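You operate a simulated robot arm through the tools that you are given. There is no shell and no other tool.

You run a simulated two-armed robot. Do the job below in one go: nothing can be reset, and whatever is moved stays where it is left.

TASK
Rub off the grey panel's old chalk and draw its line in pink.
Fine: use the felt pad; pad and chalk go back. Set down upright: what you pick out. A coat counts when it lies all over at full strength: go over it till it gets no stronger. What is to be rubbed or washed off counts as gone when no trace of it is left.
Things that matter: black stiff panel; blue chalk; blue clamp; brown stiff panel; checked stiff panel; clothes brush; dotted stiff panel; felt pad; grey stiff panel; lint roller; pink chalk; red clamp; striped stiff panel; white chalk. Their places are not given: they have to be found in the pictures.

Only the result counts: the job must be done as asked and must still hold three seconds after the hand-in. Knocking over, shifting, dropping, spilling or breaking anything else fails it.

THE ROBOT
Two 7-joint arms with fingered hands on one trunk that stands fixed in place. Base frame: the origin is at the foot of the trunk, x ahead of it, y to its left, z up. Units: m, rad, N and s.
The left shoulder is at [0.05, 0.214, 0.869], the right one opposite. Each reaches about 1.212 m from its shoulder. Payload 3 kg a hand.
Tool frame (each hand has its own): the origin (TCP) lies between the finger pads and is the grasp point; the fingertips stand 0.026 m ahead of it; z points along the fingers, y is the line along which they close. The gripper opens to 0.132 m; its body begins 0.073 m behind the TCP. The gripper is a hand of 3 fingers: y runs from the thumb to the fingers, the wrist lies at [0, 0, -0.229] in the tool frame, and closing takes about 1.5 s.
Orientation is told as [roll, pitch, yaw] about the base's x, y, z axes, in that order, counted from this pose: with the fingers straight down and closing along the base's y, the tool's x points along the base's -x, its y along +y and its z along -z.

THE INTERFACE
- The arms move only by the tool send_rows. It takes "left_commands", "right_commands" or both (then of equal length, played together; a hand with none holds still); each is text: rows parted by semicolons, each of 7 numbers parted by spaces: the turn, a rotation vector about the base's x, y, z in degrees, then the shift along the base's x, y, z in m, then the closure in counts, from 0 (fully open) to 255 (shut). In form: rx ry rz tx ty tz fingers; .... A call has 1 to 20 rows; each row shifts and turns the commanded pose from where the row before left it. Rows are played at 5 a second. More than 0.05 m and 0.15 rad between two rows, or a gripper value outside its range, and nothing of the call is played. Where a pose cannot be reached the arm comes as near as it can. A force on the tool above 40 N (or 10 N above the force at the start of the call, whichever is more), or a blocked arm, ends the call early, and 0.2 s more pass. Each finger travels about 0.072 m/s and halts on what it meets, pressing with about 30 N; the grip force reading is that of the motor and also rises with nothing between the fingers. The clock runs only during rows and for 0.2 s after the last one: add rows that do not move to give the fingers time. It gives the time, the measured TCP pose, the force on the tool (base axes), the opening and the grip force at its end, in the units of the frame above (readings bear some noise), with the torque about the TCP (base axes, N m) and any sound that the robot's microphone picked up.
- Cameras (640 x 400 px; columns grow to the right, rows downward): "scene" is now at [0.0323, 0.0012, 1.492]; the picture's right is [0.01, -1.00, 0.00], its down [-0.71, -0.01, -0.70] and it looks along [0.70, 0.01, -0.71] (base axes); focal length 285 px, centre (320, 200). "left" rides on the left gripper at [-0.062, 0.003, -0.092] in its tool frame; the picture's right is [-0.05, -1.00, 0.00], its down [0.83, -0.04, -0.56] and it looks along [0.55, -0.03, 0.83] (tool axes); focal length 230 px, centre (320, 200). "right" rides on the right gripper at [0.062, 0.003, -0.092] in its tool frame; the picture's right is [-0.05, 1.00, 0.00], its down [-0.83, -0.04, -0.56] and it looks along [-0.55, -0.03, 0.83] (tool axes); focal length 230 px, centre (320, 200).
- snapshot(camera): a new picture of that camera. It takes no simulated time.
- preshape(shape, hand): the hand has 3 fingers and takes this shape, open, in about a second: jaw (thumb against the fingers, like two jaws); tri (thumb and two fingers); tip (a fingertip pinch); poke (one finger out to press); point (the index stretched); flat (the hand flat); cup (the hand cupped); fist (a fist). The gripper value then closes the fingers along that shape, each until it touches; the sizes above hold for jaw. It gives what a move gives, with no picture.
- head_to(pan, tilt): turns the head with the scene camera to pan (to the left, within 1.501 rad either way) and tilt (down, from -0.506 to 1.204), counted from straight ahead of the robot. It gives what a move gives.
- measure_at(camera, pixels): for up to 12 pixels [column, row] of the newest picture of that camera ("zoom" is the newest enlarged one), the place [x, y, z] in the base frame of the surface seen there, good to about 0.003 m. It takes no simulated time.
- zoom(camera, box): a new picture of the part [left, top, right, bottom] of that camera's present view, enlarged. It takes no simulated time.
- close_job(): hands the job in; it is judged then, once.

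Leave the grippers open and the arms clear of the work at the hand-in unless told otherwise.

The tools are called as a command line: name --argument value ..., lists and objects as JSON in quotes. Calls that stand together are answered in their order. send_rows: Moves the arms, as the interface text tells. Its arguments: {"type":"object","properties":{"left_commands":{"type":"string"},"right_commands":{"type":"string"}},"required":[]} The other tools are called the same way: preshape (shape, hand) gives the hand a shape; head_to (pan, tilt) turns the head that bears the scene camera; snapshot (camera) takes a picture; measure_at (camera, pixels) gives the place of the surface under pixels of a picture; zoom (camera, box) takes an enlarged picture of a part of a camera's view; close_job () hands the job in.

At the start:

```text
clock: 0.0
left_ee_pos: [0.616, 0.1337, 1.1185]
left_tool_rot: [0.001, 0.0, -0.239]
left_wrist_force: [0.2, 0.1, -0.3]
left_moment: [0.01, -0.02, 0.02]
left_opening: 0.1317
left_grip_force: 0.0
left_shape: jaw
right_ee_pos: [0.4552, -0.2778, 1.1695]
right_tool_rot: [-0.001, 0.0, -0.24]
right_wrist_force: [0.3, 0.3, 0.8]
right_moment: [0.05, 0.01, -0.04]
right_opening: 0.1319
right_grip_force: 0.1
right_shape: jaw
head pan, tilt (commanded): [0.014, 0.796]
```

scene: 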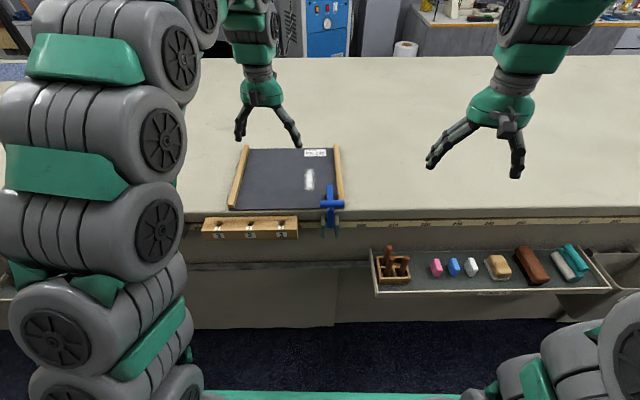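
right: 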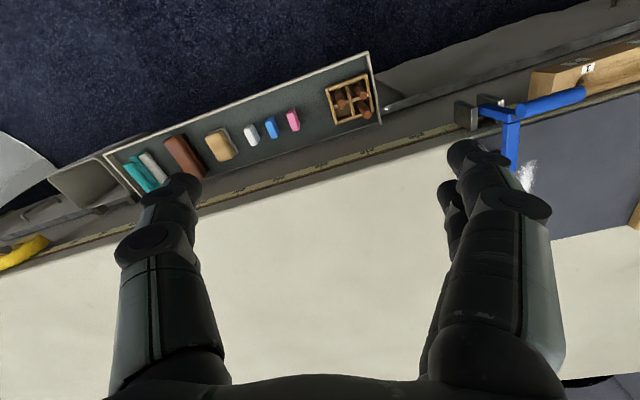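
left: 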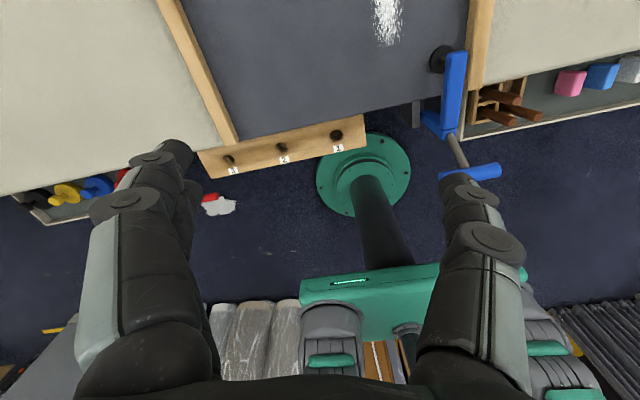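

I see a dark panel on the bench between wooden rails with a blue clamp at its right, and a tray at the right with chalks and other tools. I'll look closer first with zooms of the panel area and of the tray.

zoom --camera "scene" --box '[190, 130, 370, 245]'

zoom --camera "scene" --box '[360, 220, 620, 310]'

snapshot --camera "left"

```text
3.48 times, centred on (280, 188) of scene
```

zoom: 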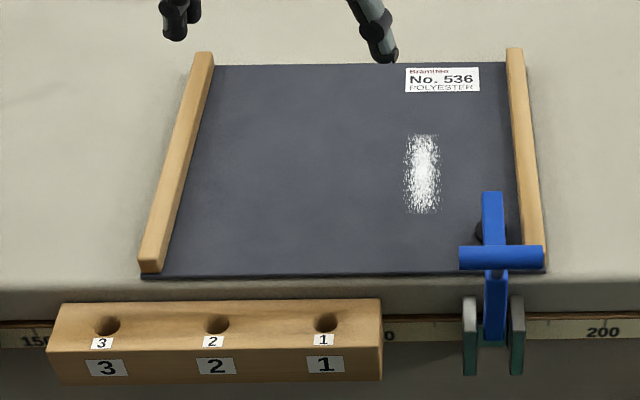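

```text
2.46 times, centred on (490, 265) of scene
```

zoom: 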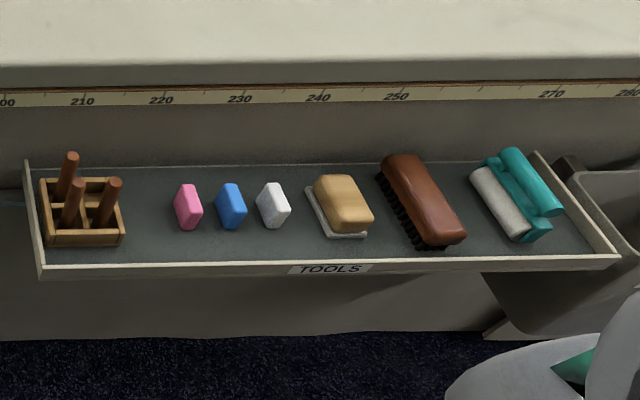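

```text
taken
```

left: 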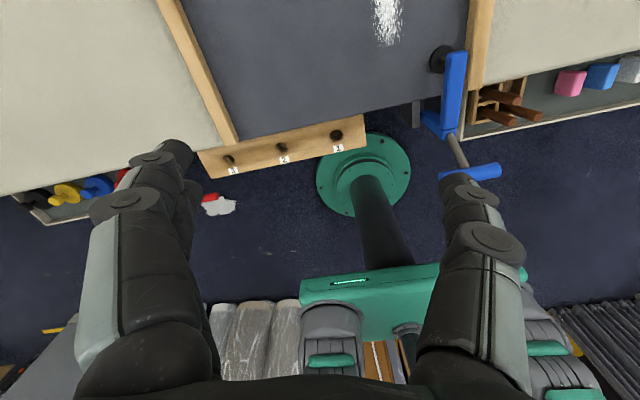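

The panel on the bench is dark and clamped, but I must find out which is the grey one. I'll look left with the head.

head_to --pan 0.9 --tilt 0.7

snapshot --camera "scene"

head_to --pan -0.9 --tilt 0.7

snapshot --camera "scene"

```text
clock: 1.2
left_ee_pos: [0.6165, 0.1339, 1.1192]
left_tool_rot: [0.0, 0.001, -0.239]
left_wrist_force: [0.6, 0.4, -0.5]
left_moment: [-0.01, -0.01, 0.0]
left_opening: 0.1319
left_grip_force: 0.2
left_shape: jaw
right_ee_pos: [0.4549, -0.2789, 1.1681]
right_tool_rot: [0.0, 0.001, -0.237]
right_wrist_force: [-0.6, -0.4, -0.2]
right_moment: [-0.01, -0.01, -0.01]
right_opening: 0.1319
right_grip_force: 0.2
right_shape: jaw
head pan, tilt (commanded): [0.901, 0.7]
```

```text
taken
```

scene: 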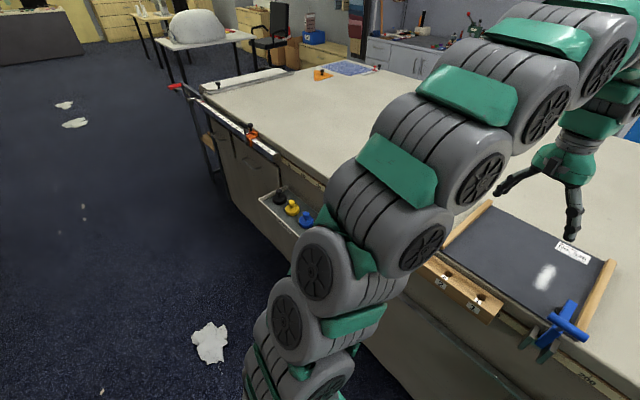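

```text
clock: 3.0
left_ee_pos: [0.6158, 0.1339, 1.1191]
left_tool_rot: [0.001, 0.0, -0.238]
left_wrist_force: [0.3, 0.2, -0.2]
left_moment: [0.0, -0.02, 0.02]
left_opening: 0.1317
left_grip_force: 0.1
left_shape: jaw
right_ee_pos: [0.4552, -0.2784, 1.1691]
right_tool_rot: [0.0, 0.001, -0.24]
right_wrist_force: [-0.4, 0.1, 0.8]
right_moment: [-0.01, 0.01, 0.01]
right_opening: 0.1318
right_grip_force: 0.1
right_shape: jaw
head pan, tilt (commanded): [-0.901, 0.7]
```

```text
taken
```

scene: 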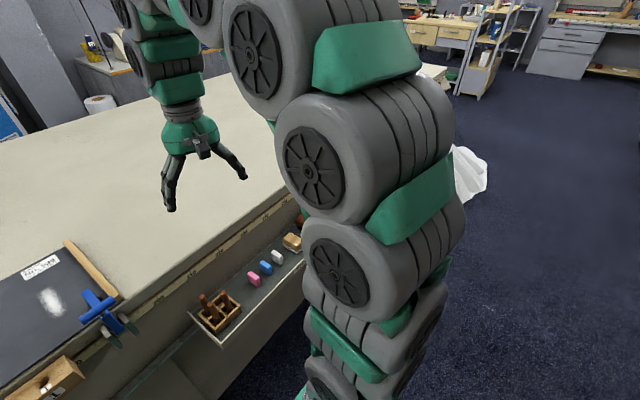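

The left arm hides much. Next I'll look left with more tilt and more pan, zooming on the far left of the bench and on further places.

head_to --pan 0.7 --tilt 0.4

snapshot --camera "scene"

zoom --camera "scene" --box '[60, 120, 380, 320]'

head_to --pan 0.0 --tilt 0.2

snapshot --camera "scene"

head_to --pan -0.8 --tilt 0.3

snapshot --camera "scene"

```text
clock: 4.7
left_ee_pos: [0.6163, 0.134, 1.12]
left_tool_rot: [0.001, 0.001, -0.239]
left_wrist_force: [0.5, 0.6, -0.5]
left_moment: [0.03, 0.0, -0.02]
left_opening: 0.1318
left_grip_force: 0.1
left_shape: jaw
right_ee_pos: [0.4549, -0.2786, 1.1681]
right_tool_rot: [0.0, 0.001, -0.24]
right_wrist_force: [-0.2, -0.7, -0.6]
right_moment: [0.01, -0.02, -0.03]
right_opening: 0.1317
right_grip_force: 0.1
right_shape: jaw
head pan, tilt (commanded): [0.7, 0.4]
```

```text
taken
```

scene: 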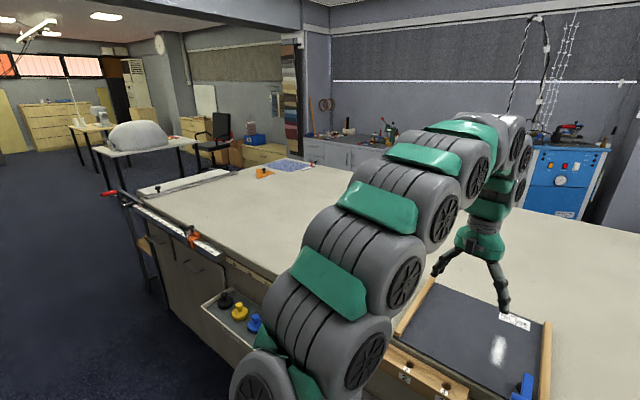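

```text
2.00 times, centred on (220, 220) of scene
```

zoom: 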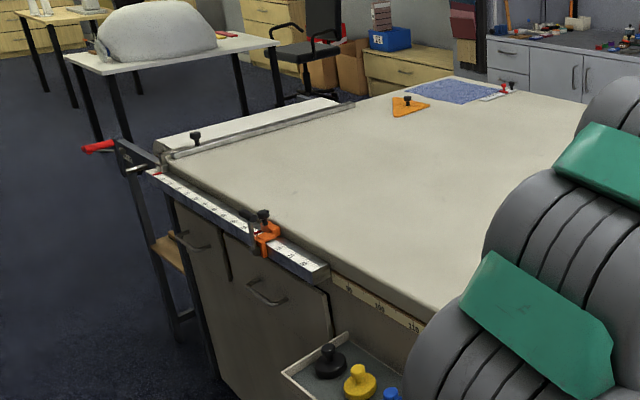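

```text
clock: 5.7
left_ee_pos: [0.6166, 0.1336, 1.1196]
left_tool_rot: [0.001, 0.0, -0.239]
left_wrist_force: [-0.4, -0.3, 0.0]
left_moment: [0.04, 0.01, 0.02]
left_opening: 0.1317
left_grip_force: 0.1
left_shape: jaw
right_ee_pos: [0.4565, -0.2786, 1.1687]
right_tool_rot: [0.001, 0.0, -0.24]
right_wrist_force: [0.5, 0.7, -0.4]
right_moment: [-0.02, -0.01, 0.0]
right_opening: 0.1321
right_grip_force: 0.1
right_shape: jaw
head pan, tilt (commanded): [0.0, 0.201]
```

```text
taken
```

scene: 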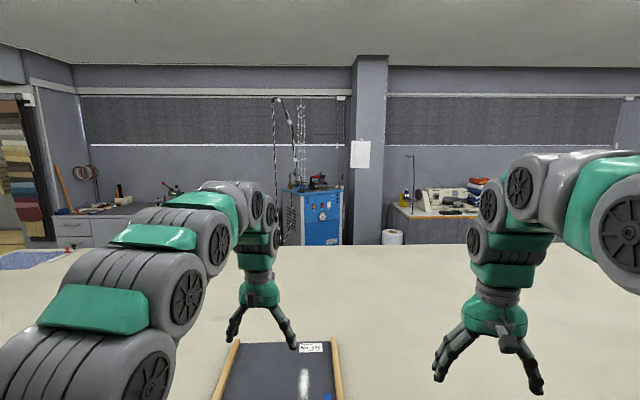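

```text
clock: 6.9
left_ee_pos: [0.6159, 0.1336, 1.1195]
left_tool_rot: [0.001, 0.001, -0.239]
left_wrist_force: [-0.4, 0.5, 0.2]
left_moment: [0.0, -0.04, 0.0]
left_opening: 0.1319
left_grip_force: 0.1
left_shape: jaw
right_ee_pos: [0.4538, -0.2797, 1.1687]
right_tool_rot: [-0.001, -0.001, -0.24]
right_wrist_force: [-1.0, -0.4, 0.1]
right_moment: [0.01, 0.06, 0.02]
right_opening: 0.1318
right_grip_force: 0.1
right_shape: jaw
head pan, tilt (commanded): [-0.799, 0.3]
```

```text
taken
```

scene: 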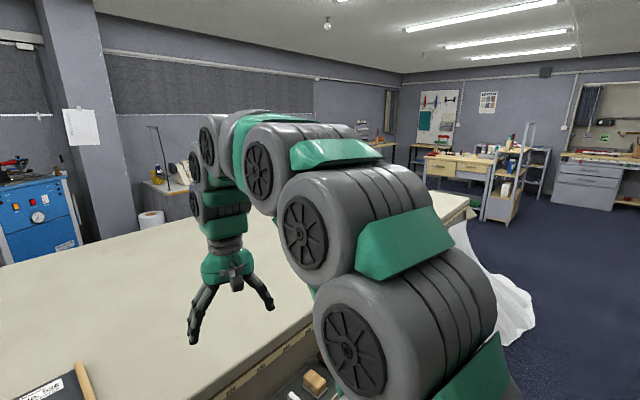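

I still haven't seen the other panels. I'll look down and to the right, and zoom into the right wrist's view where a bin and something yellow show at the left edge.

zoom --camera "right" --box '[0, 40, 400, 290]'

head_to --pan -0.5 --tilt 1.1

snapshot --camera "scene"

head_to --pan 0.4 --tilt 1.1

snapshot --camera "scene"

head_to --pan -1.4 --tilt 0.7

snapshot --camera "scene"

head_to --pan 1.4 --tilt 0.7

snapshot --camera "scene"

```text
1.60 times, centred on (200, 165) of right
```

zoom: 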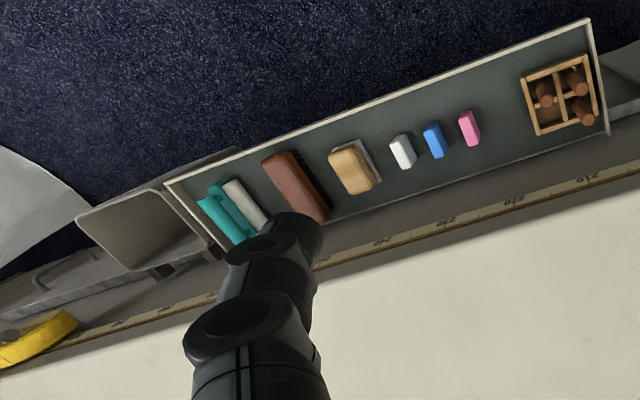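

```text
clock: 8.0
left_ee_pos: [0.6154, 0.1334, 1.1184]
left_tool_rot: [0.0, 0.0, -0.24]
left_wrist_force: [0.9, -0.9, 0.3]
left_moment: [0.0, 0.0, 0.0]
left_opening: 0.132
left_grip_force: 0.1
left_shape: jaw
right_ee_pos: [0.4537, -0.2774, 1.169]
right_tool_rot: [-0.001, -0.002, -0.24]
right_wrist_force: [-0.2, 0.2, 0.5]
right_moment: [0.0, -0.01, 0.0]
right_opening: 0.1319
right_grip_force: 0.1
right_shape: jaw
head pan, tilt (commanded): [-0.499, 1.1]
```

```text
taken
```

scene: 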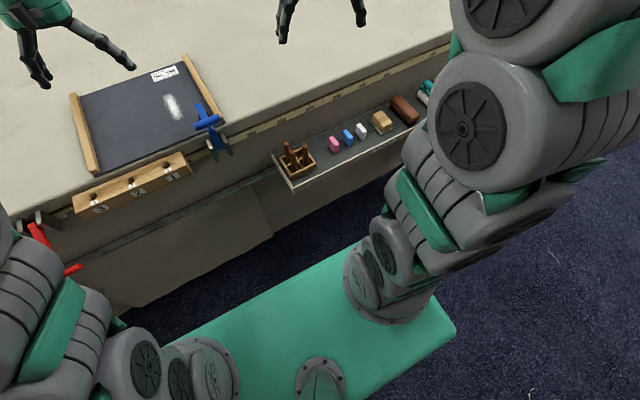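

```text
clock: 9.2
left_ee_pos: [0.6146, 0.1353, 1.1189]
left_tool_rot: [-0.001, 0.0, -0.241]
left_wrist_force: [-1.5, 0.5, -0.5]
left_moment: [-0.02, 0.02, 0.02]
left_opening: 0.1317
left_grip_force: 0.0
left_shape: jaw
right_ee_pos: [0.4544, -0.2789, 1.1687]
right_tool_rot: [0.0, -0.001, -0.239]
right_wrist_force: [-0.6, 0.0, -0.2]
right_moment: [0.0, 0.03, 0.01]
right_opening: 0.1321
right_grip_force: 0.1
right_shape: jaw
head pan, tilt (commanded): [0.4, 1.1]
```

```text
taken
```

scene: 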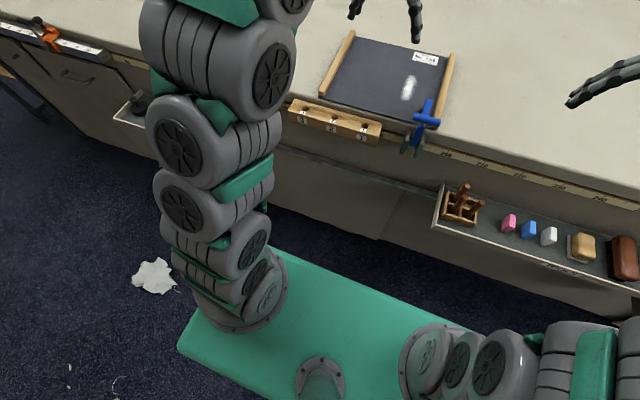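

```text
clock: 11.0
left_ee_pos: [0.6156, 0.1334, 1.1185]
left_tool_rot: [-0.001, 0.001, -0.237]
left_wrist_force: [0.2, 0.1, -0.1]
left_moment: [-0.01, 0.03, 0.01]
left_opening: 0.1319
left_grip_force: 0.1
left_shape: jaw
right_ee_pos: [0.4548, -0.2796, 1.1686]
right_tool_rot: [0.0, 0.0, -0.24]
right_wrist_force: [0.2, 1.3, -0.6]
right_moment: [-0.01, 0.03, 0.01]
right_opening: 0.1317
right_grip_force: 0.0
right_shape: jaw
head pan, tilt (commanded): [-1.4, 0.7]
```

```text
taken
```

scene: 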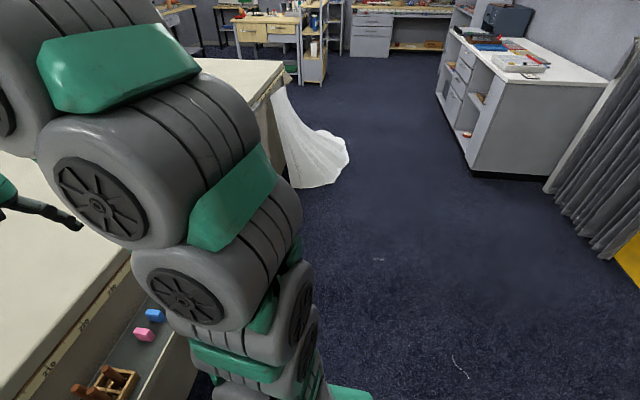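

```text
clock: 13.5
left_ee_pos: [0.6155, 0.1349, 1.1183]
left_tool_rot: [0.0, 0.001, -0.239]
left_wrist_force: [-0.7, 0.3, -0.3]
left_moment: [0.0, -0.02, -0.01]
left_opening: 0.1316
left_grip_force: 0.1
left_shape: jaw
right_ee_pos: [0.4548, -0.2784, 1.1686]
right_tool_rot: [0.0, 0.001, -0.241]
right_wrist_force: [0.4, 0.0, 0.1]
right_moment: [0.0, -0.01, -0.03]
right_opening: 0.1319
right_grip_force: 0.0
right_shape: jaw
head pan, tilt (commanded): [1.4, 0.7]
```

```text
taken
```

scene: 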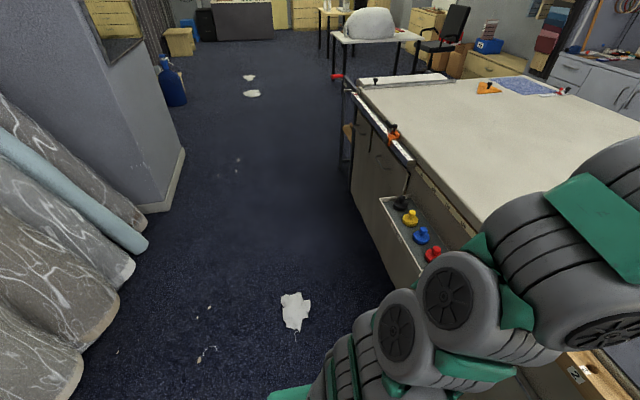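

In the pan -0.5 tilt 1.1 view a red clamp shows at (40,235), left of the numbered block, hidden by the left arm. I'll zoom there.

head_to --pan -0.2 --tilt 1.0

snapshot --camera "scene"

zoom --camera "scene" --box '[40, 100, 360, 300]'

```text
clock: 15.1
left_ee_pos: [0.6164, 0.1344, 1.118]
left_tool_rot: [0.0, 0.0, -0.238]
left_wrist_force: [0.2, 0.4, 0.0]
left_moment: [-0.03, 0.0, 0.03]
left_opening: 0.1319
left_grip_force: 0.0
left_shape: jaw
right_ee_pos: [0.454, -0.2785, 1.1686]
right_tool_rot: [0.0, -0.001, -0.239]
right_wrist_force: [0.0, -1.4, -0.5]
right_moment: [-0.05, 0.01, 0.02]
right_opening: 0.1321
right_grip_force: 0.1
right_shape: jaw
head pan, tilt (commanded): [-0.201, 1.0]
```

```text
taken
```

scene: 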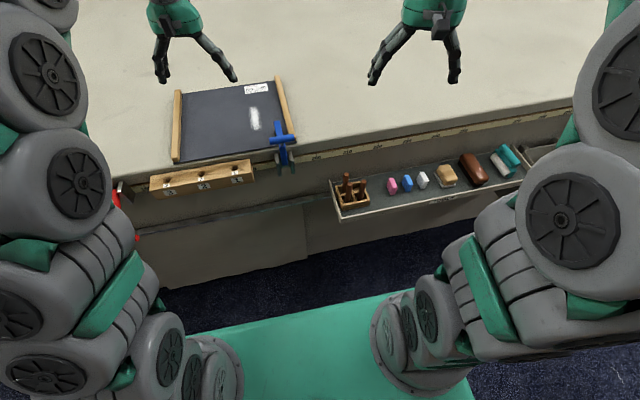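

```text
2.00 times, centred on (200, 200) of scene
```

zoom: 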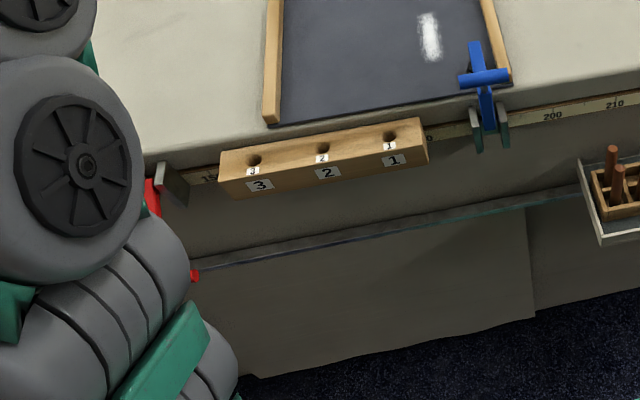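

A red clamp also hangs at the bench edge at zoom (150,195). Let me measure the main things in the current picture to know their layout.

measure_at --camera "scene" --pixels '[[200, 156], [282, 140], [190, 92], [268, 82], [255, 118], [260, 88], [178, 160], [284, 130], [120, 150], [230, 60], [167, 176], [238, 165]]'

measure_at --camera "zoom" --pixels '[[255, 160], [322, 148], [389, 136], [270, 118], [284, 120], [480, 80], [150, 190], [175, 175]]'

zoom --camera "scene" --box '[310, 130, 560, 230]'

```text
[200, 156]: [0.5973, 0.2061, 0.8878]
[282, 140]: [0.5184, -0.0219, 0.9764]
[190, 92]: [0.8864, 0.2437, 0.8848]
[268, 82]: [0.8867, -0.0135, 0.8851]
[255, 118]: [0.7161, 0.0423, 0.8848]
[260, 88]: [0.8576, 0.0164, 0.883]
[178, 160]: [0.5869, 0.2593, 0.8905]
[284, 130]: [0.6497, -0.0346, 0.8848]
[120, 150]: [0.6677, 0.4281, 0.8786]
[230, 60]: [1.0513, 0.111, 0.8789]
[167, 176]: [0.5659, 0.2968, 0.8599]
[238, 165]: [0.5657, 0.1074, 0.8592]
```

```text
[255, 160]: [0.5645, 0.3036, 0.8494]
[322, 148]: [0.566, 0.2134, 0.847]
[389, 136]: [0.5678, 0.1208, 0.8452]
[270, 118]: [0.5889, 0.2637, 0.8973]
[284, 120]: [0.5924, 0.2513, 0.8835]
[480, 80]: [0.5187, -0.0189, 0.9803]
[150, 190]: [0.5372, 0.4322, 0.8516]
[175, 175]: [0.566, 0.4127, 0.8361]
```

```text
2.56 times, centred on (435, 180) of scene
```

zoom: 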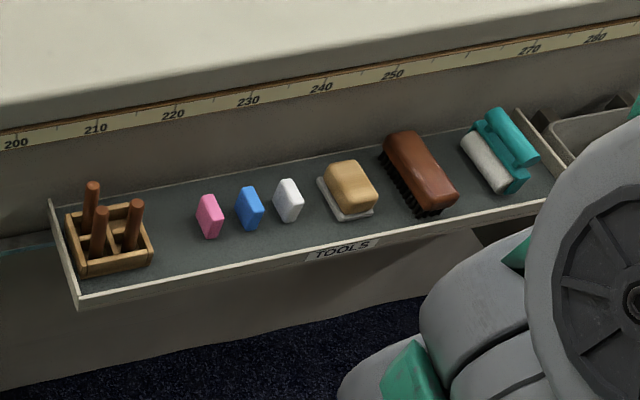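

The panel top is at z≈0.885, only about 6 mm above the bench at 0.879, so it is a single panel. I still need to see the far right; I'll measure the bin and the yellow thing in the right wrist view, then look there.

snapshot --camera "right"

measure_at --camera "right" --pixels '[[20, 250], [85, 190], [20, 160], [60, 220], [350, 95], [293, 120], [271, 128], [251, 135], [221, 145], [185, 157], [150, 170], [260, 160]]'

send_rows --right_commands "0 0 0 0 -0.04 0 0;0 0 0 0 -0.045 0 0;0 0 0 0 -0.045 0 0;0 0 0 0 -0.045 0 0;0 0 0 0 -0.045 0 0;0 0 0 0 -0.045 0 0;0 0 0 0 -0.045 0 0;0 0 0 0 -0.045 0 0"

snapshot --camera "right"

snapshot --camera "scene"

```text
taken
```

right: 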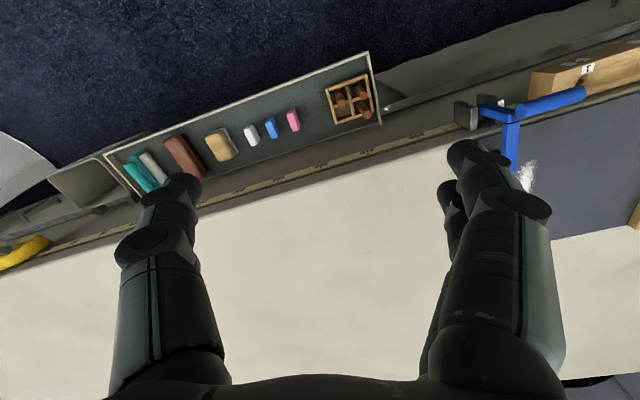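

```text
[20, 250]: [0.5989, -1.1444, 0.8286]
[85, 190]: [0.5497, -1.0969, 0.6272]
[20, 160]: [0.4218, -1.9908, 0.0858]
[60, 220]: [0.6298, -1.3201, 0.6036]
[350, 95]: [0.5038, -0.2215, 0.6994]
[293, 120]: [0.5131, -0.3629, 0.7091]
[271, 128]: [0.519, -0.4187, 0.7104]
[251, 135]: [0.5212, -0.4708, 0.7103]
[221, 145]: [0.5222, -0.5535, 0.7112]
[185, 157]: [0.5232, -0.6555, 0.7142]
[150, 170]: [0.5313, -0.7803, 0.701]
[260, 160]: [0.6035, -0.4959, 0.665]
```

```text
clock: 16.9
left_ee_pos: [0.6155, 0.1339, 1.1194]
left_tool_rot: [0.001, 0.0, -0.24]
left_wrist_force: [0.0, -0.2, 0.4]
left_moment: [0.02, 0.02, 0.02]
left_opening: 0.1321
left_grip_force: 0.1
left_shape: jaw
right_ee_pos: [0.454, -0.6345, 1.169]
right_tool_rot: [0.0, -0.001, -0.239]
right_wrist_force: [0.4, 0.5, -0.1]
right_moment: [0.02, 0.05, -0.01]
right_opening: 0.1319
right_grip_force: 0.1
right_shape: jaw
head pan, tilt (commanded): [-0.201, 1.0]
```

```text
taken
```

right: 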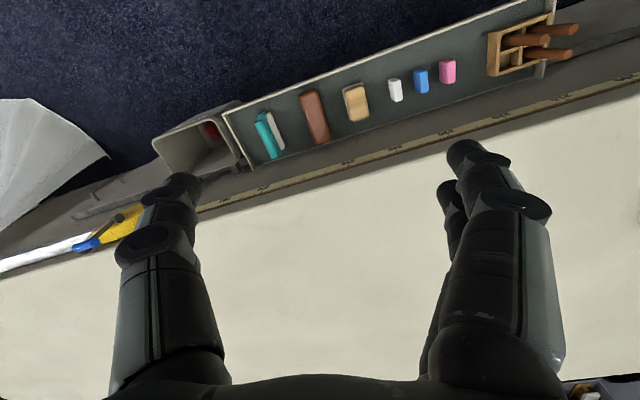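

```text
taken
```

scene: 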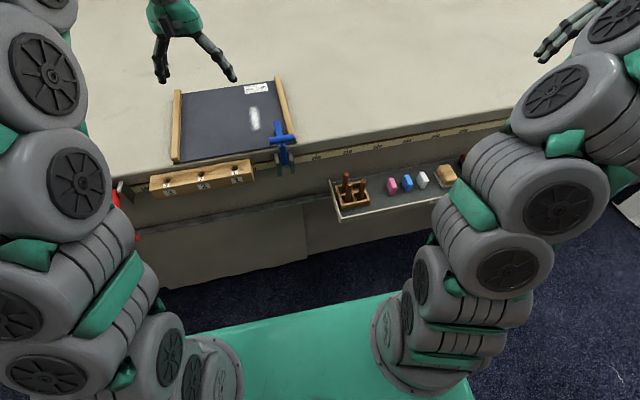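

A grey bin right of the tray holds something reddish at (210,130). I'll zoom in there and at the yellow thing.

zoom --camera "right" --box '[0, 80, 320, 280]'

send_rows --right_commands "0 0 0 -0.03 -0.035 0 0;0 0 0 -0.03 -0.035 0 0;0 0 0 -0.03 -0.035 0 0;0 0 0 -0.03 -0.035 0 0;0 0 0 0 -0.045 0 0"

snapshot --camera "right"

```text
2.00 times, centred on (160, 180) of right
```

zoom: 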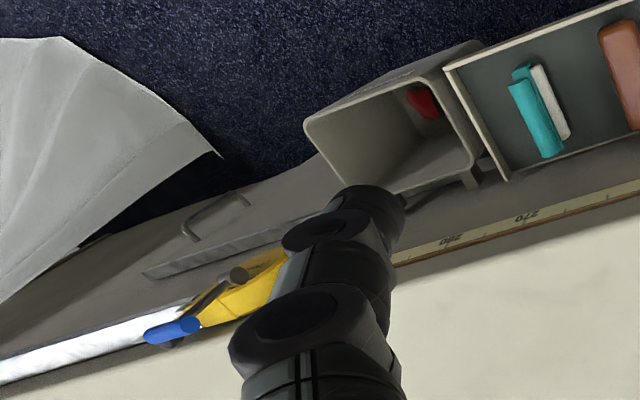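

```text
clock: 18.1
left_ee_pos: [0.6162, 0.1332, 1.1185]
left_tool_rot: [0.0, 0.0, -0.244]
left_wrist_force: [0.6, -0.4, -0.5]
left_moment: [0.04, 0.04, 0.02]
left_opening: 0.1319
left_grip_force: 0.0
left_shape: jaw
right_ee_pos: [0.3277, -0.7903, 1.1532]
right_tool_rot: [0.001, -0.001, -0.238]
right_wrist_force: [0.3, 0.1, 0.1]
right_moment: [-0.02, -0.02, -0.02]
right_opening: 0.1318
right_grip_force: 0.0
right_shape: jaw
right hand out of reach, approached as far as the arm can: row 5
head pan, tilt (commanded): [-0.201, 1.0]
```

```text
taken
```

right: 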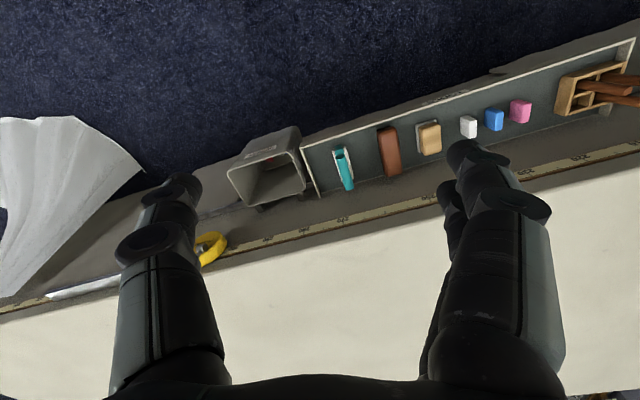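

The bin only holds a red scrap. Now I'll bring the right arm back and send the left hand out to the left (high) to look at the left part of the bench and its front.

send_rows --left_commands "0 0 0 0 0.045 0 0;0 0 0 0 0.045 0 0;0 0 0 0 0.045 0 0;0 0 0 0 0.045 0 0;0 0 0 0 0.045 0 0;0 0 0 0 0.045 0 0;0 0 0 0 0.045 0 0;0 0 0 0 0.045 0 0;0 0 0 0 0.045 0 0;0 0 0 0 0.045 0 0" --right_commands "0 0 0 0.03 0.035 0 0;0 0 0 0.03 0.035 0 0;0 0 0 0.03 0.035 0 0;0 0 0 0.03 0.035 0 0;0 0 0 0 0.045 0 0;0 0 0 0 0.045 0 0;0 0 0 0 0.045 0 0;0 0 0 0 0 0 0;0 0 0 0 0 0 0;0 0 0 0 0 0 0"

snapshot --camera "left"

head_to --pan 0.4 --tilt 0.9

snapshot --camera "scene"

```text
clock: 20.3
left_ee_pos: [0.6159, 0.5825, 1.1215]
left_tool_rot: [0.001, -0.001, -0.242]
left_wrist_force: [1.0, -0.7, -0.2]
left_moment: [0.09, 0.03, -0.01]
left_opening: 0.1318
left_grip_force: 0.1
left_shape: jaw
right_ee_pos: [0.4494, -0.5134, 1.1499]
right_tool_rot: [0.0, 0.0, -0.24]
right_wrist_force: [0.1, -0.3, 0.8]
right_moment: [0.02, 0.03, 0.01]
right_opening: 0.1318
right_grip_force: 0.0
right_shape: jaw
head pan, tilt (commanded): [-0.201, 1.0]
```

```text
taken
```

left: 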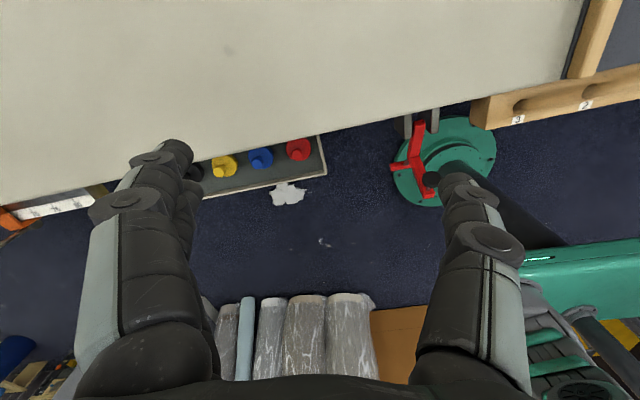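

```text
clock: 21.3
left_ee_pos: [0.6147, 0.5829, 1.1197]
left_tool_rot: [0.002, 0.001, -0.24]
left_wrist_force: [0.2, 0.7, -0.1]
left_moment: [-0.01, 0.01, 0.01]
left_opening: 0.1318
left_grip_force: 0.0
left_shape: jaw
right_ee_pos: [0.45, -0.5123, 1.1497]
right_tool_rot: [-0.001, 0.0, -0.239]
right_wrist_force: [-0.5, 0.0, -0.8]
right_moment: [0.0, -0.01, 0.02]
right_opening: 0.1319
right_grip_force: 0.1
right_shape: jaw
head pan, tilt (commanded): [0.4, 0.901]
```

```text
taken
```

scene: 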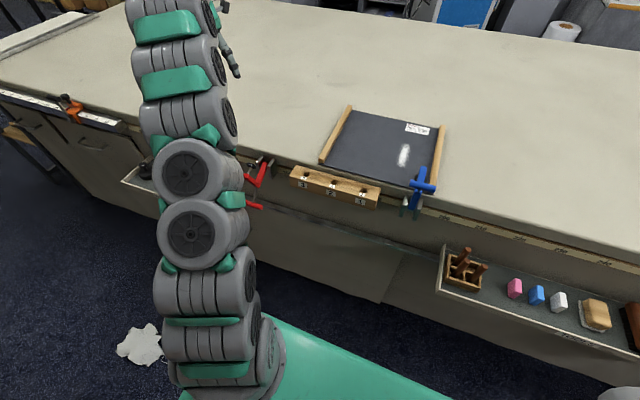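

The red clamp sits unused at the bench edge. I want to see whether the panel is a stack; I'll zoom tightly on its front edge and corners.

zoom --camera "scene" --box '[310, 140, 370, 180]'

zoom --camera "scene" --box '[380, 110, 460, 220]'

send_rows --right_commands "0 0 0 -0.01 0.045 -0.005 0;0 0 0 -0.01 0.045 -0.005 0;0 0 0 -0.01 0.045 -0.005 0;0 0 0 -0.01 0.045 -0.005 0;0 0 0 -0.01 0.045 -0.005 0;0 0 0 -0.01 0.045 -0.005 0;0 0 0 -0.01 0.045 -0.005 0;0 0 0 -0.01 0.045 -0.005 0;0 0 0 0 0.045 -0.005 0;0 0 0 0 0.045 -0.005 0;0 0 0 0 0.045 -0.005 0;0 0 0 0 0.045 -0.005 0;0 0 0 0 0.045 0 0"

snapshot --camera "right"

```text
10.00 times, centred on (340, 160) of scene
```

zoom: 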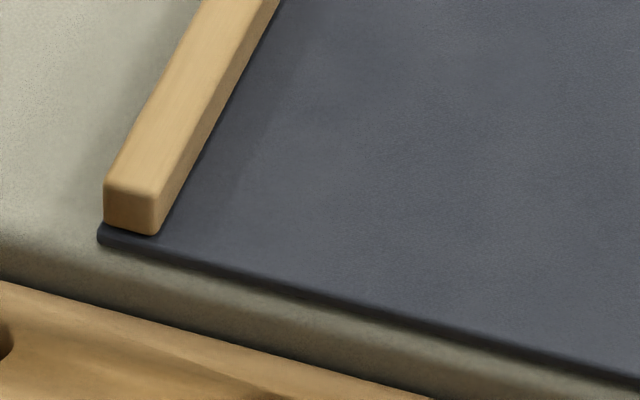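

```text
3.64 times, centred on (420, 165) of scene
```

zoom: 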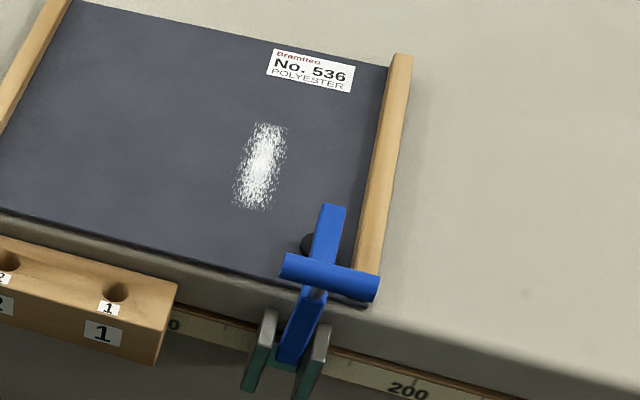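

```text
clock: 24.1
left_ee_pos: [0.6163, 0.5832, 1.1214]
left_tool_rot: [0.0, 0.002, -0.238]
left_wrist_force: [0.1, -0.2, -0.4]
left_moment: [0.03, -0.01, 0.0]
left_opening: 0.1319
left_grip_force: 0.1
left_shape: jaw
right_ee_pos: [0.3684, 0.068, 1.0902]
right_tool_rot: [-0.001, 0.001, -0.24]
right_wrist_force: [0.3, 0.3, 0.3]
right_moment: [-0.03, 0.01, -0.02]
right_opening: 0.132
right_grip_force: 0.0
right_shape: jaw
head pan, tilt (commanded): [0.4, 0.901]
```

```text
taken
```

right: 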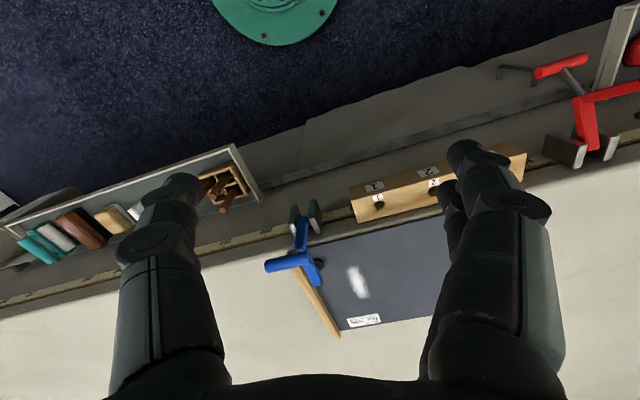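

The panel runs under the wooden battens. I'll zoom the right wrist view on the panel's front edge and clamp.

zoom --camera "right" --box '[260, 190, 460, 315]'

zoom --camera "right" --box '[260, 290, 400, 380]'

zoom --camera "right" --box '[480, 30, 640, 180]'

```text
3.20 times, centred on (360, 252) of right
```

zoom: 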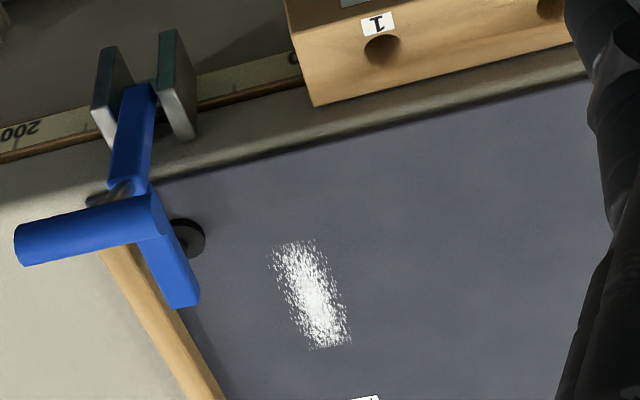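

```text
4.44 times, centred on (330, 335) of right
```

zoom: 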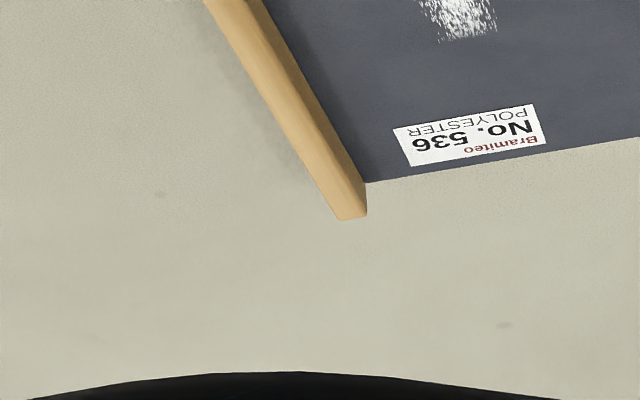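

```text
2.67 times, centred on (560, 105) of right
```

zoom: 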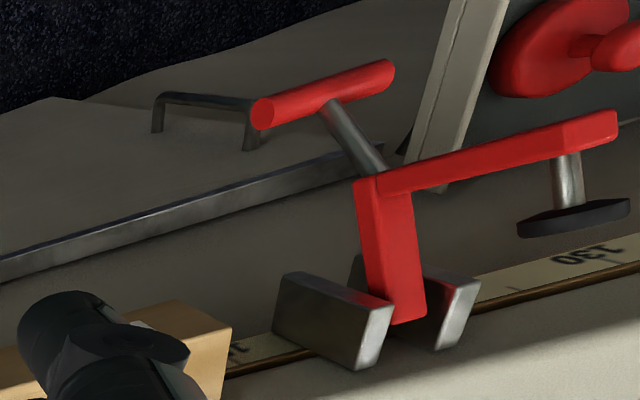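

The red clamp is open and the blue one holds the panel. I'll look at the bench front and cupboards below for any rack of other panels, and also zoom at other parts of the room.

head_to --pan 0.25 --tilt 1.15

snapshot --camera "scene"

zoom --camera "scene" --box '[200, 80, 460, 240]'

head_to --pan 0.5 --tilt 0.35

snapshot --camera "scene"

head_to --pan -0.4 --tilt 0.35

snapshot --camera "scene"

```text
clock: 24.9
left_ee_pos: [0.6148, 0.583, 1.1205]
left_tool_rot: [0.0, -0.001, -0.239]
left_wrist_force: [1.0, 0.3, -0.1]
left_moment: [0.03, -0.01, -0.01]
left_opening: 0.1319
left_grip_force: 0.0
left_shape: jaw
right_ee_pos: [0.3687, 0.0675, 1.0906]
right_tool_rot: [-0.001, 0.0, -0.24]
right_wrist_force: [0.4, 0.5, 0.6]
right_moment: [-0.02, 0.01, -0.01]
right_opening: 0.1321
right_grip_force: 0.2
right_shape: jaw
head pan, tilt (commanded): [0.25, 1.15]
```

```text
taken
```

scene: 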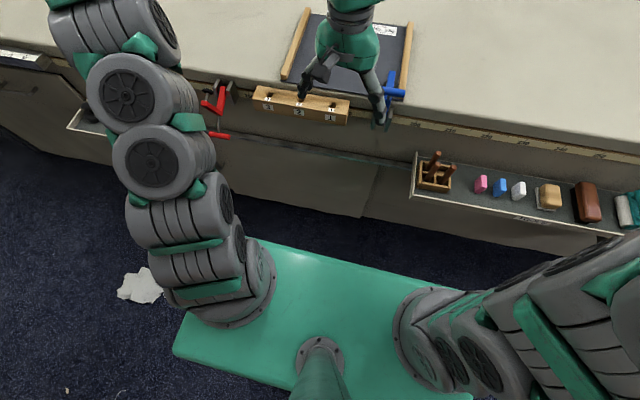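

```text
2.46 times, centred on (330, 160) of scene
```

zoom: 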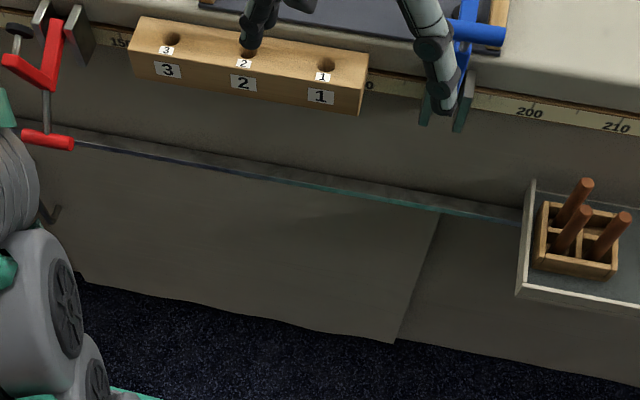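

```text
clock: 26.0
left_ee_pos: [0.6153, 0.5829, 1.1209]
left_tool_rot: [0.0, -0.002, -0.238]
left_wrist_force: [-0.5, 0.3, -0.1]
left_moment: [0.0, 0.0, 0.02]
left_opening: 0.1321
left_grip_force: 0.1
left_shape: jaw
right_ee_pos: [0.369, 0.0677, 1.0911]
right_tool_rot: [-0.001, 0.0, -0.239]
right_wrist_force: [0.8, 0.1, 0.4]
right_moment: [0.01, 0.03, -0.02]
right_opening: 0.1319
right_grip_force: 0.0
right_shape: jaw
head pan, tilt (commanded): [0.499, 0.351]
```

```text
taken
```

scene: 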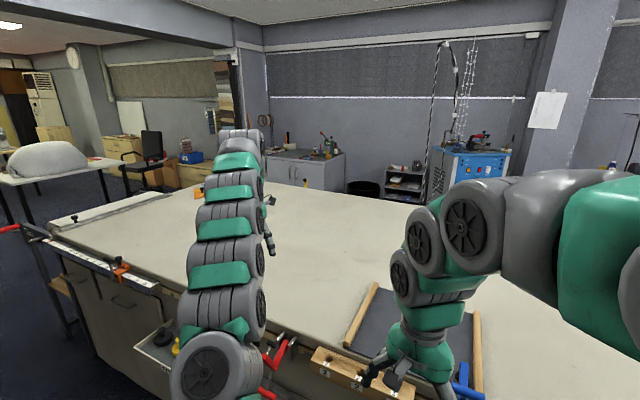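

```text
clock: 27.2
left_ee_pos: [0.6149, 0.5836, 1.121]
left_tool_rot: [0.0, -0.001, -0.238]
left_wrist_force: [1.1, 0.4, -0.4]
left_moment: [0.0, 0.05, -0.02]
left_opening: 0.1321
left_grip_force: 0.1
left_shape: jaw
right_ee_pos: [0.3693, 0.0676, 1.0914]
right_tool_rot: [-0.001, -0.001, -0.238]
right_wrist_force: [-0.3, 0.3, -0.1]
right_moment: [0.0, -0.01, 0.01]
right_opening: 0.1316
right_grip_force: 0.1
right_shape: jaw
head pan, tilt (commanded): [-0.4, 0.351]
```

```text
taken
```

scene: 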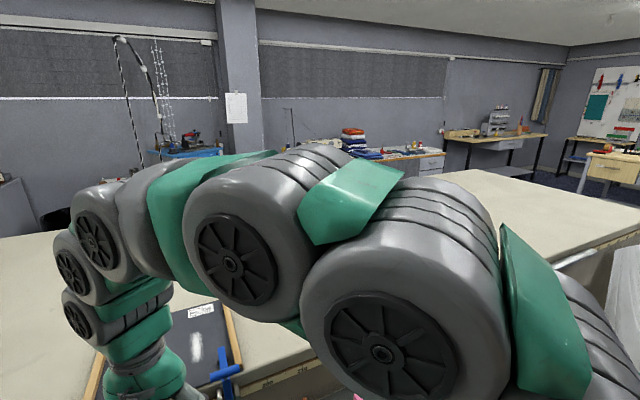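

There is a paper on the pillar at (235,108). I'll zoom in on it in case it bears instructions, then see the wall from straight ahead.

zoom --camera "scene" --box '[215, 85, 260, 130]'

zoom --camera "scene" --box '[430, 60, 640, 200]'

head_to --pan 0.0 --tilt 0.8

snapshot --camera "scene"

```text
8.89 times, centred on (238, 108) of scene
```

zoom: 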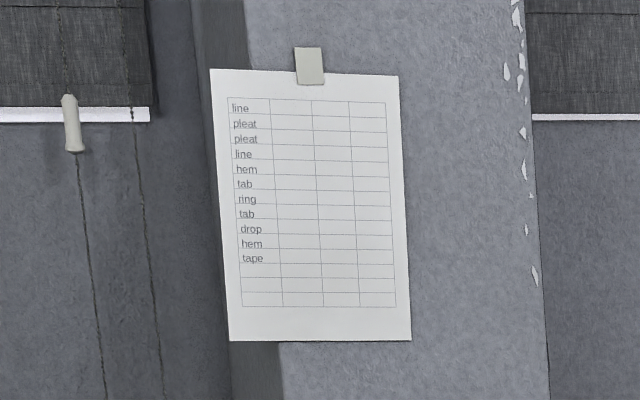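

```text
2.86 times, centred on (535, 130) of scene
```

zoom: 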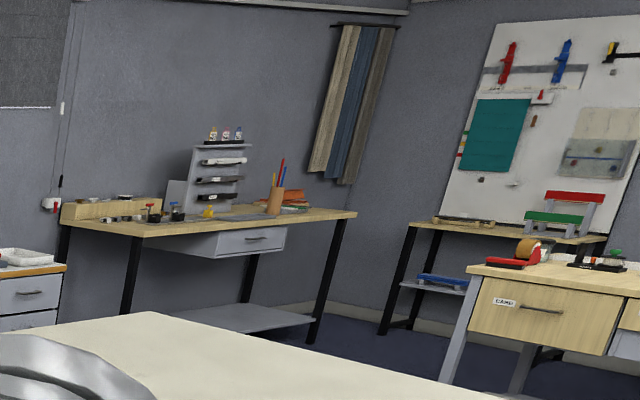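

```text
clock: 28.1
left_ee_pos: [0.6165, 0.5832, 1.1205]
left_tool_rot: [0.002, 0.0, -0.239]
left_wrist_force: [0.3, 0.4, 0.7]
left_moment: [-0.03, 0.01, 0.0]
left_opening: 0.1317
left_grip_force: 0.1
left_shape: jaw
right_ee_pos: [0.3695, 0.0672, 1.0911]
right_tool_rot: [0.0, -0.001, -0.239]
right_wrist_force: [1.2, -0.2, 0.7]
right_moment: [-0.01, -0.01, -0.03]
right_opening: 0.1319
right_grip_force: 0.1
right_shape: jaw
head pan, tilt (commanded): [0.0, 0.799]
```

```text
taken
```

scene: 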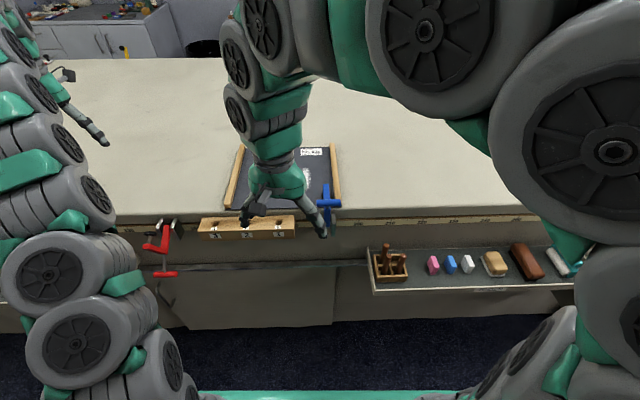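

The sheet on the pillar lists operations like "line, pleat" but nothing about colours. Now I'll look at the panel itself from close by: right hand forward over it, high above the clamp.

send_rows --right_commands "0 0 0 0.04 0.005 0 0;0 0 0 0.04 0.005 0 0;0 0 0 0.04 0.005 0 0;0 0 0 0.04 0.005 0 0;0 0 0 0.03 0.005 0 0;0 0 0 0 0 0 0"

snapshot --camera "right"

zoom --camera "right" --box '[200, 60, 440, 210]'

zoom --camera "right" --box '[200, 180, 440, 330]'

```text
clock: 29.5
left_ee_pos: [0.6157, 0.5837, 1.1211]
left_tool_rot: [-0.001, -0.001, -0.239]
left_wrist_force: [0.5, 0.6, -0.4]
left_moment: [-0.02, 0.01, 0.01]
left_opening: 0.132
left_grip_force: 0.1
left_shape: jaw
right_ee_pos: [0.5593, 0.0942, 1.0916]
right_tool_rot: [0.002, 0.001, -0.238]
right_wrist_force: [-0.2, 0.1, -0.1]
right_moment: [0.01, 0.0, -0.02]
right_opening: 0.132
right_grip_force: 0.0
right_shape: jaw
head pan, tilt (commanded): [0.0, 0.799]
```

```text
taken
```

right: 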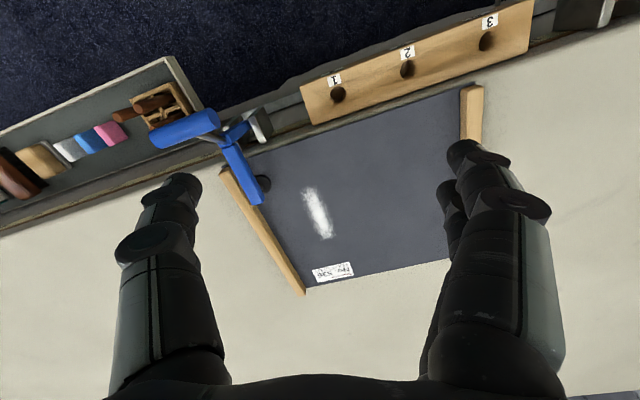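

```text
2.67 times, centred on (320, 135) of right
```

zoom: 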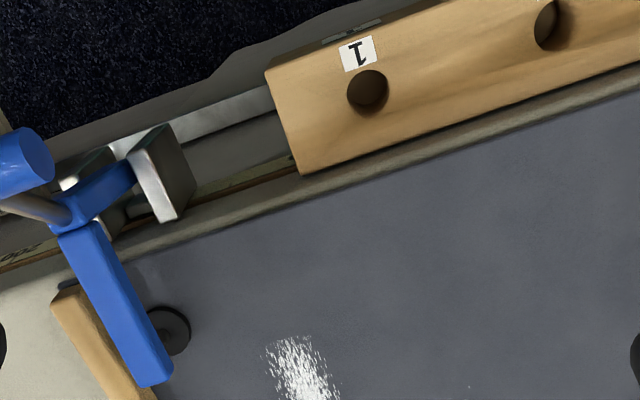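

```text
2.67 times, centred on (320, 255) of right
```

zoom: 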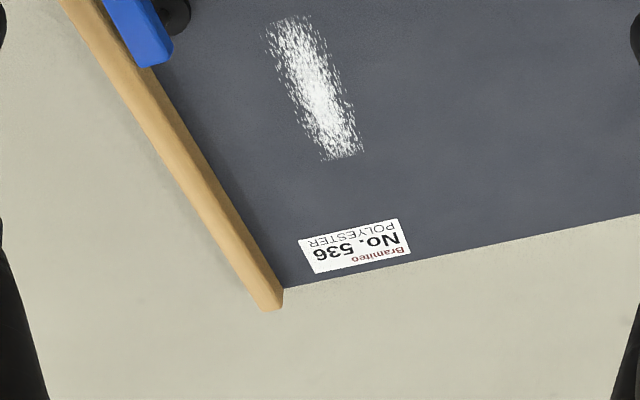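

No printed line shows beside the white chalk. I'll zoom harder into the panel's left part and around the chalk.

zoom --camera "right" --box '[280, 170, 360, 250]'

measure_at --camera "zoom" --pixels '[[180, 150], [320, 140], [260, 560], [430, 530], [300, 340]]'

zoom --camera "right" --box '[340, 90, 460, 180]'

zoom --camera "right" --box '[340, 170, 460, 290]'

```text
5.00 times, centred on (320, 210) of right
```

zoom: 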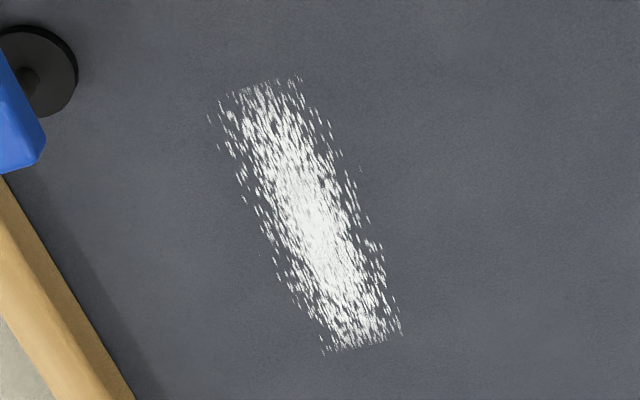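

```text
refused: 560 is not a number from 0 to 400
```

```text
4.44 times, centred on (400, 135) of right
```

zoom: 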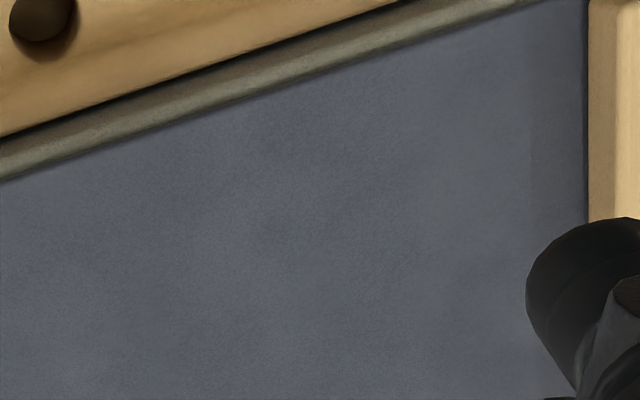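

```text
3.33 times, centred on (400, 230) of right
```

zoom: 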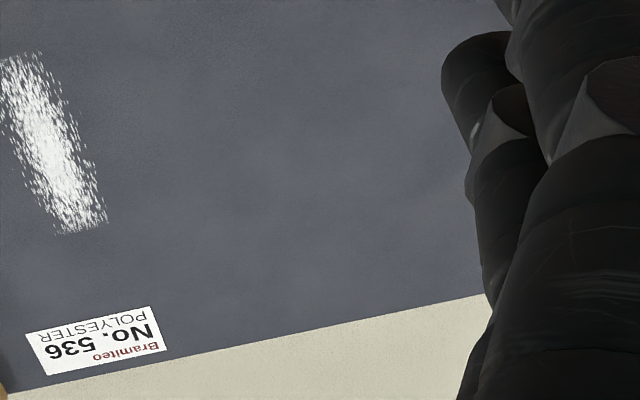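

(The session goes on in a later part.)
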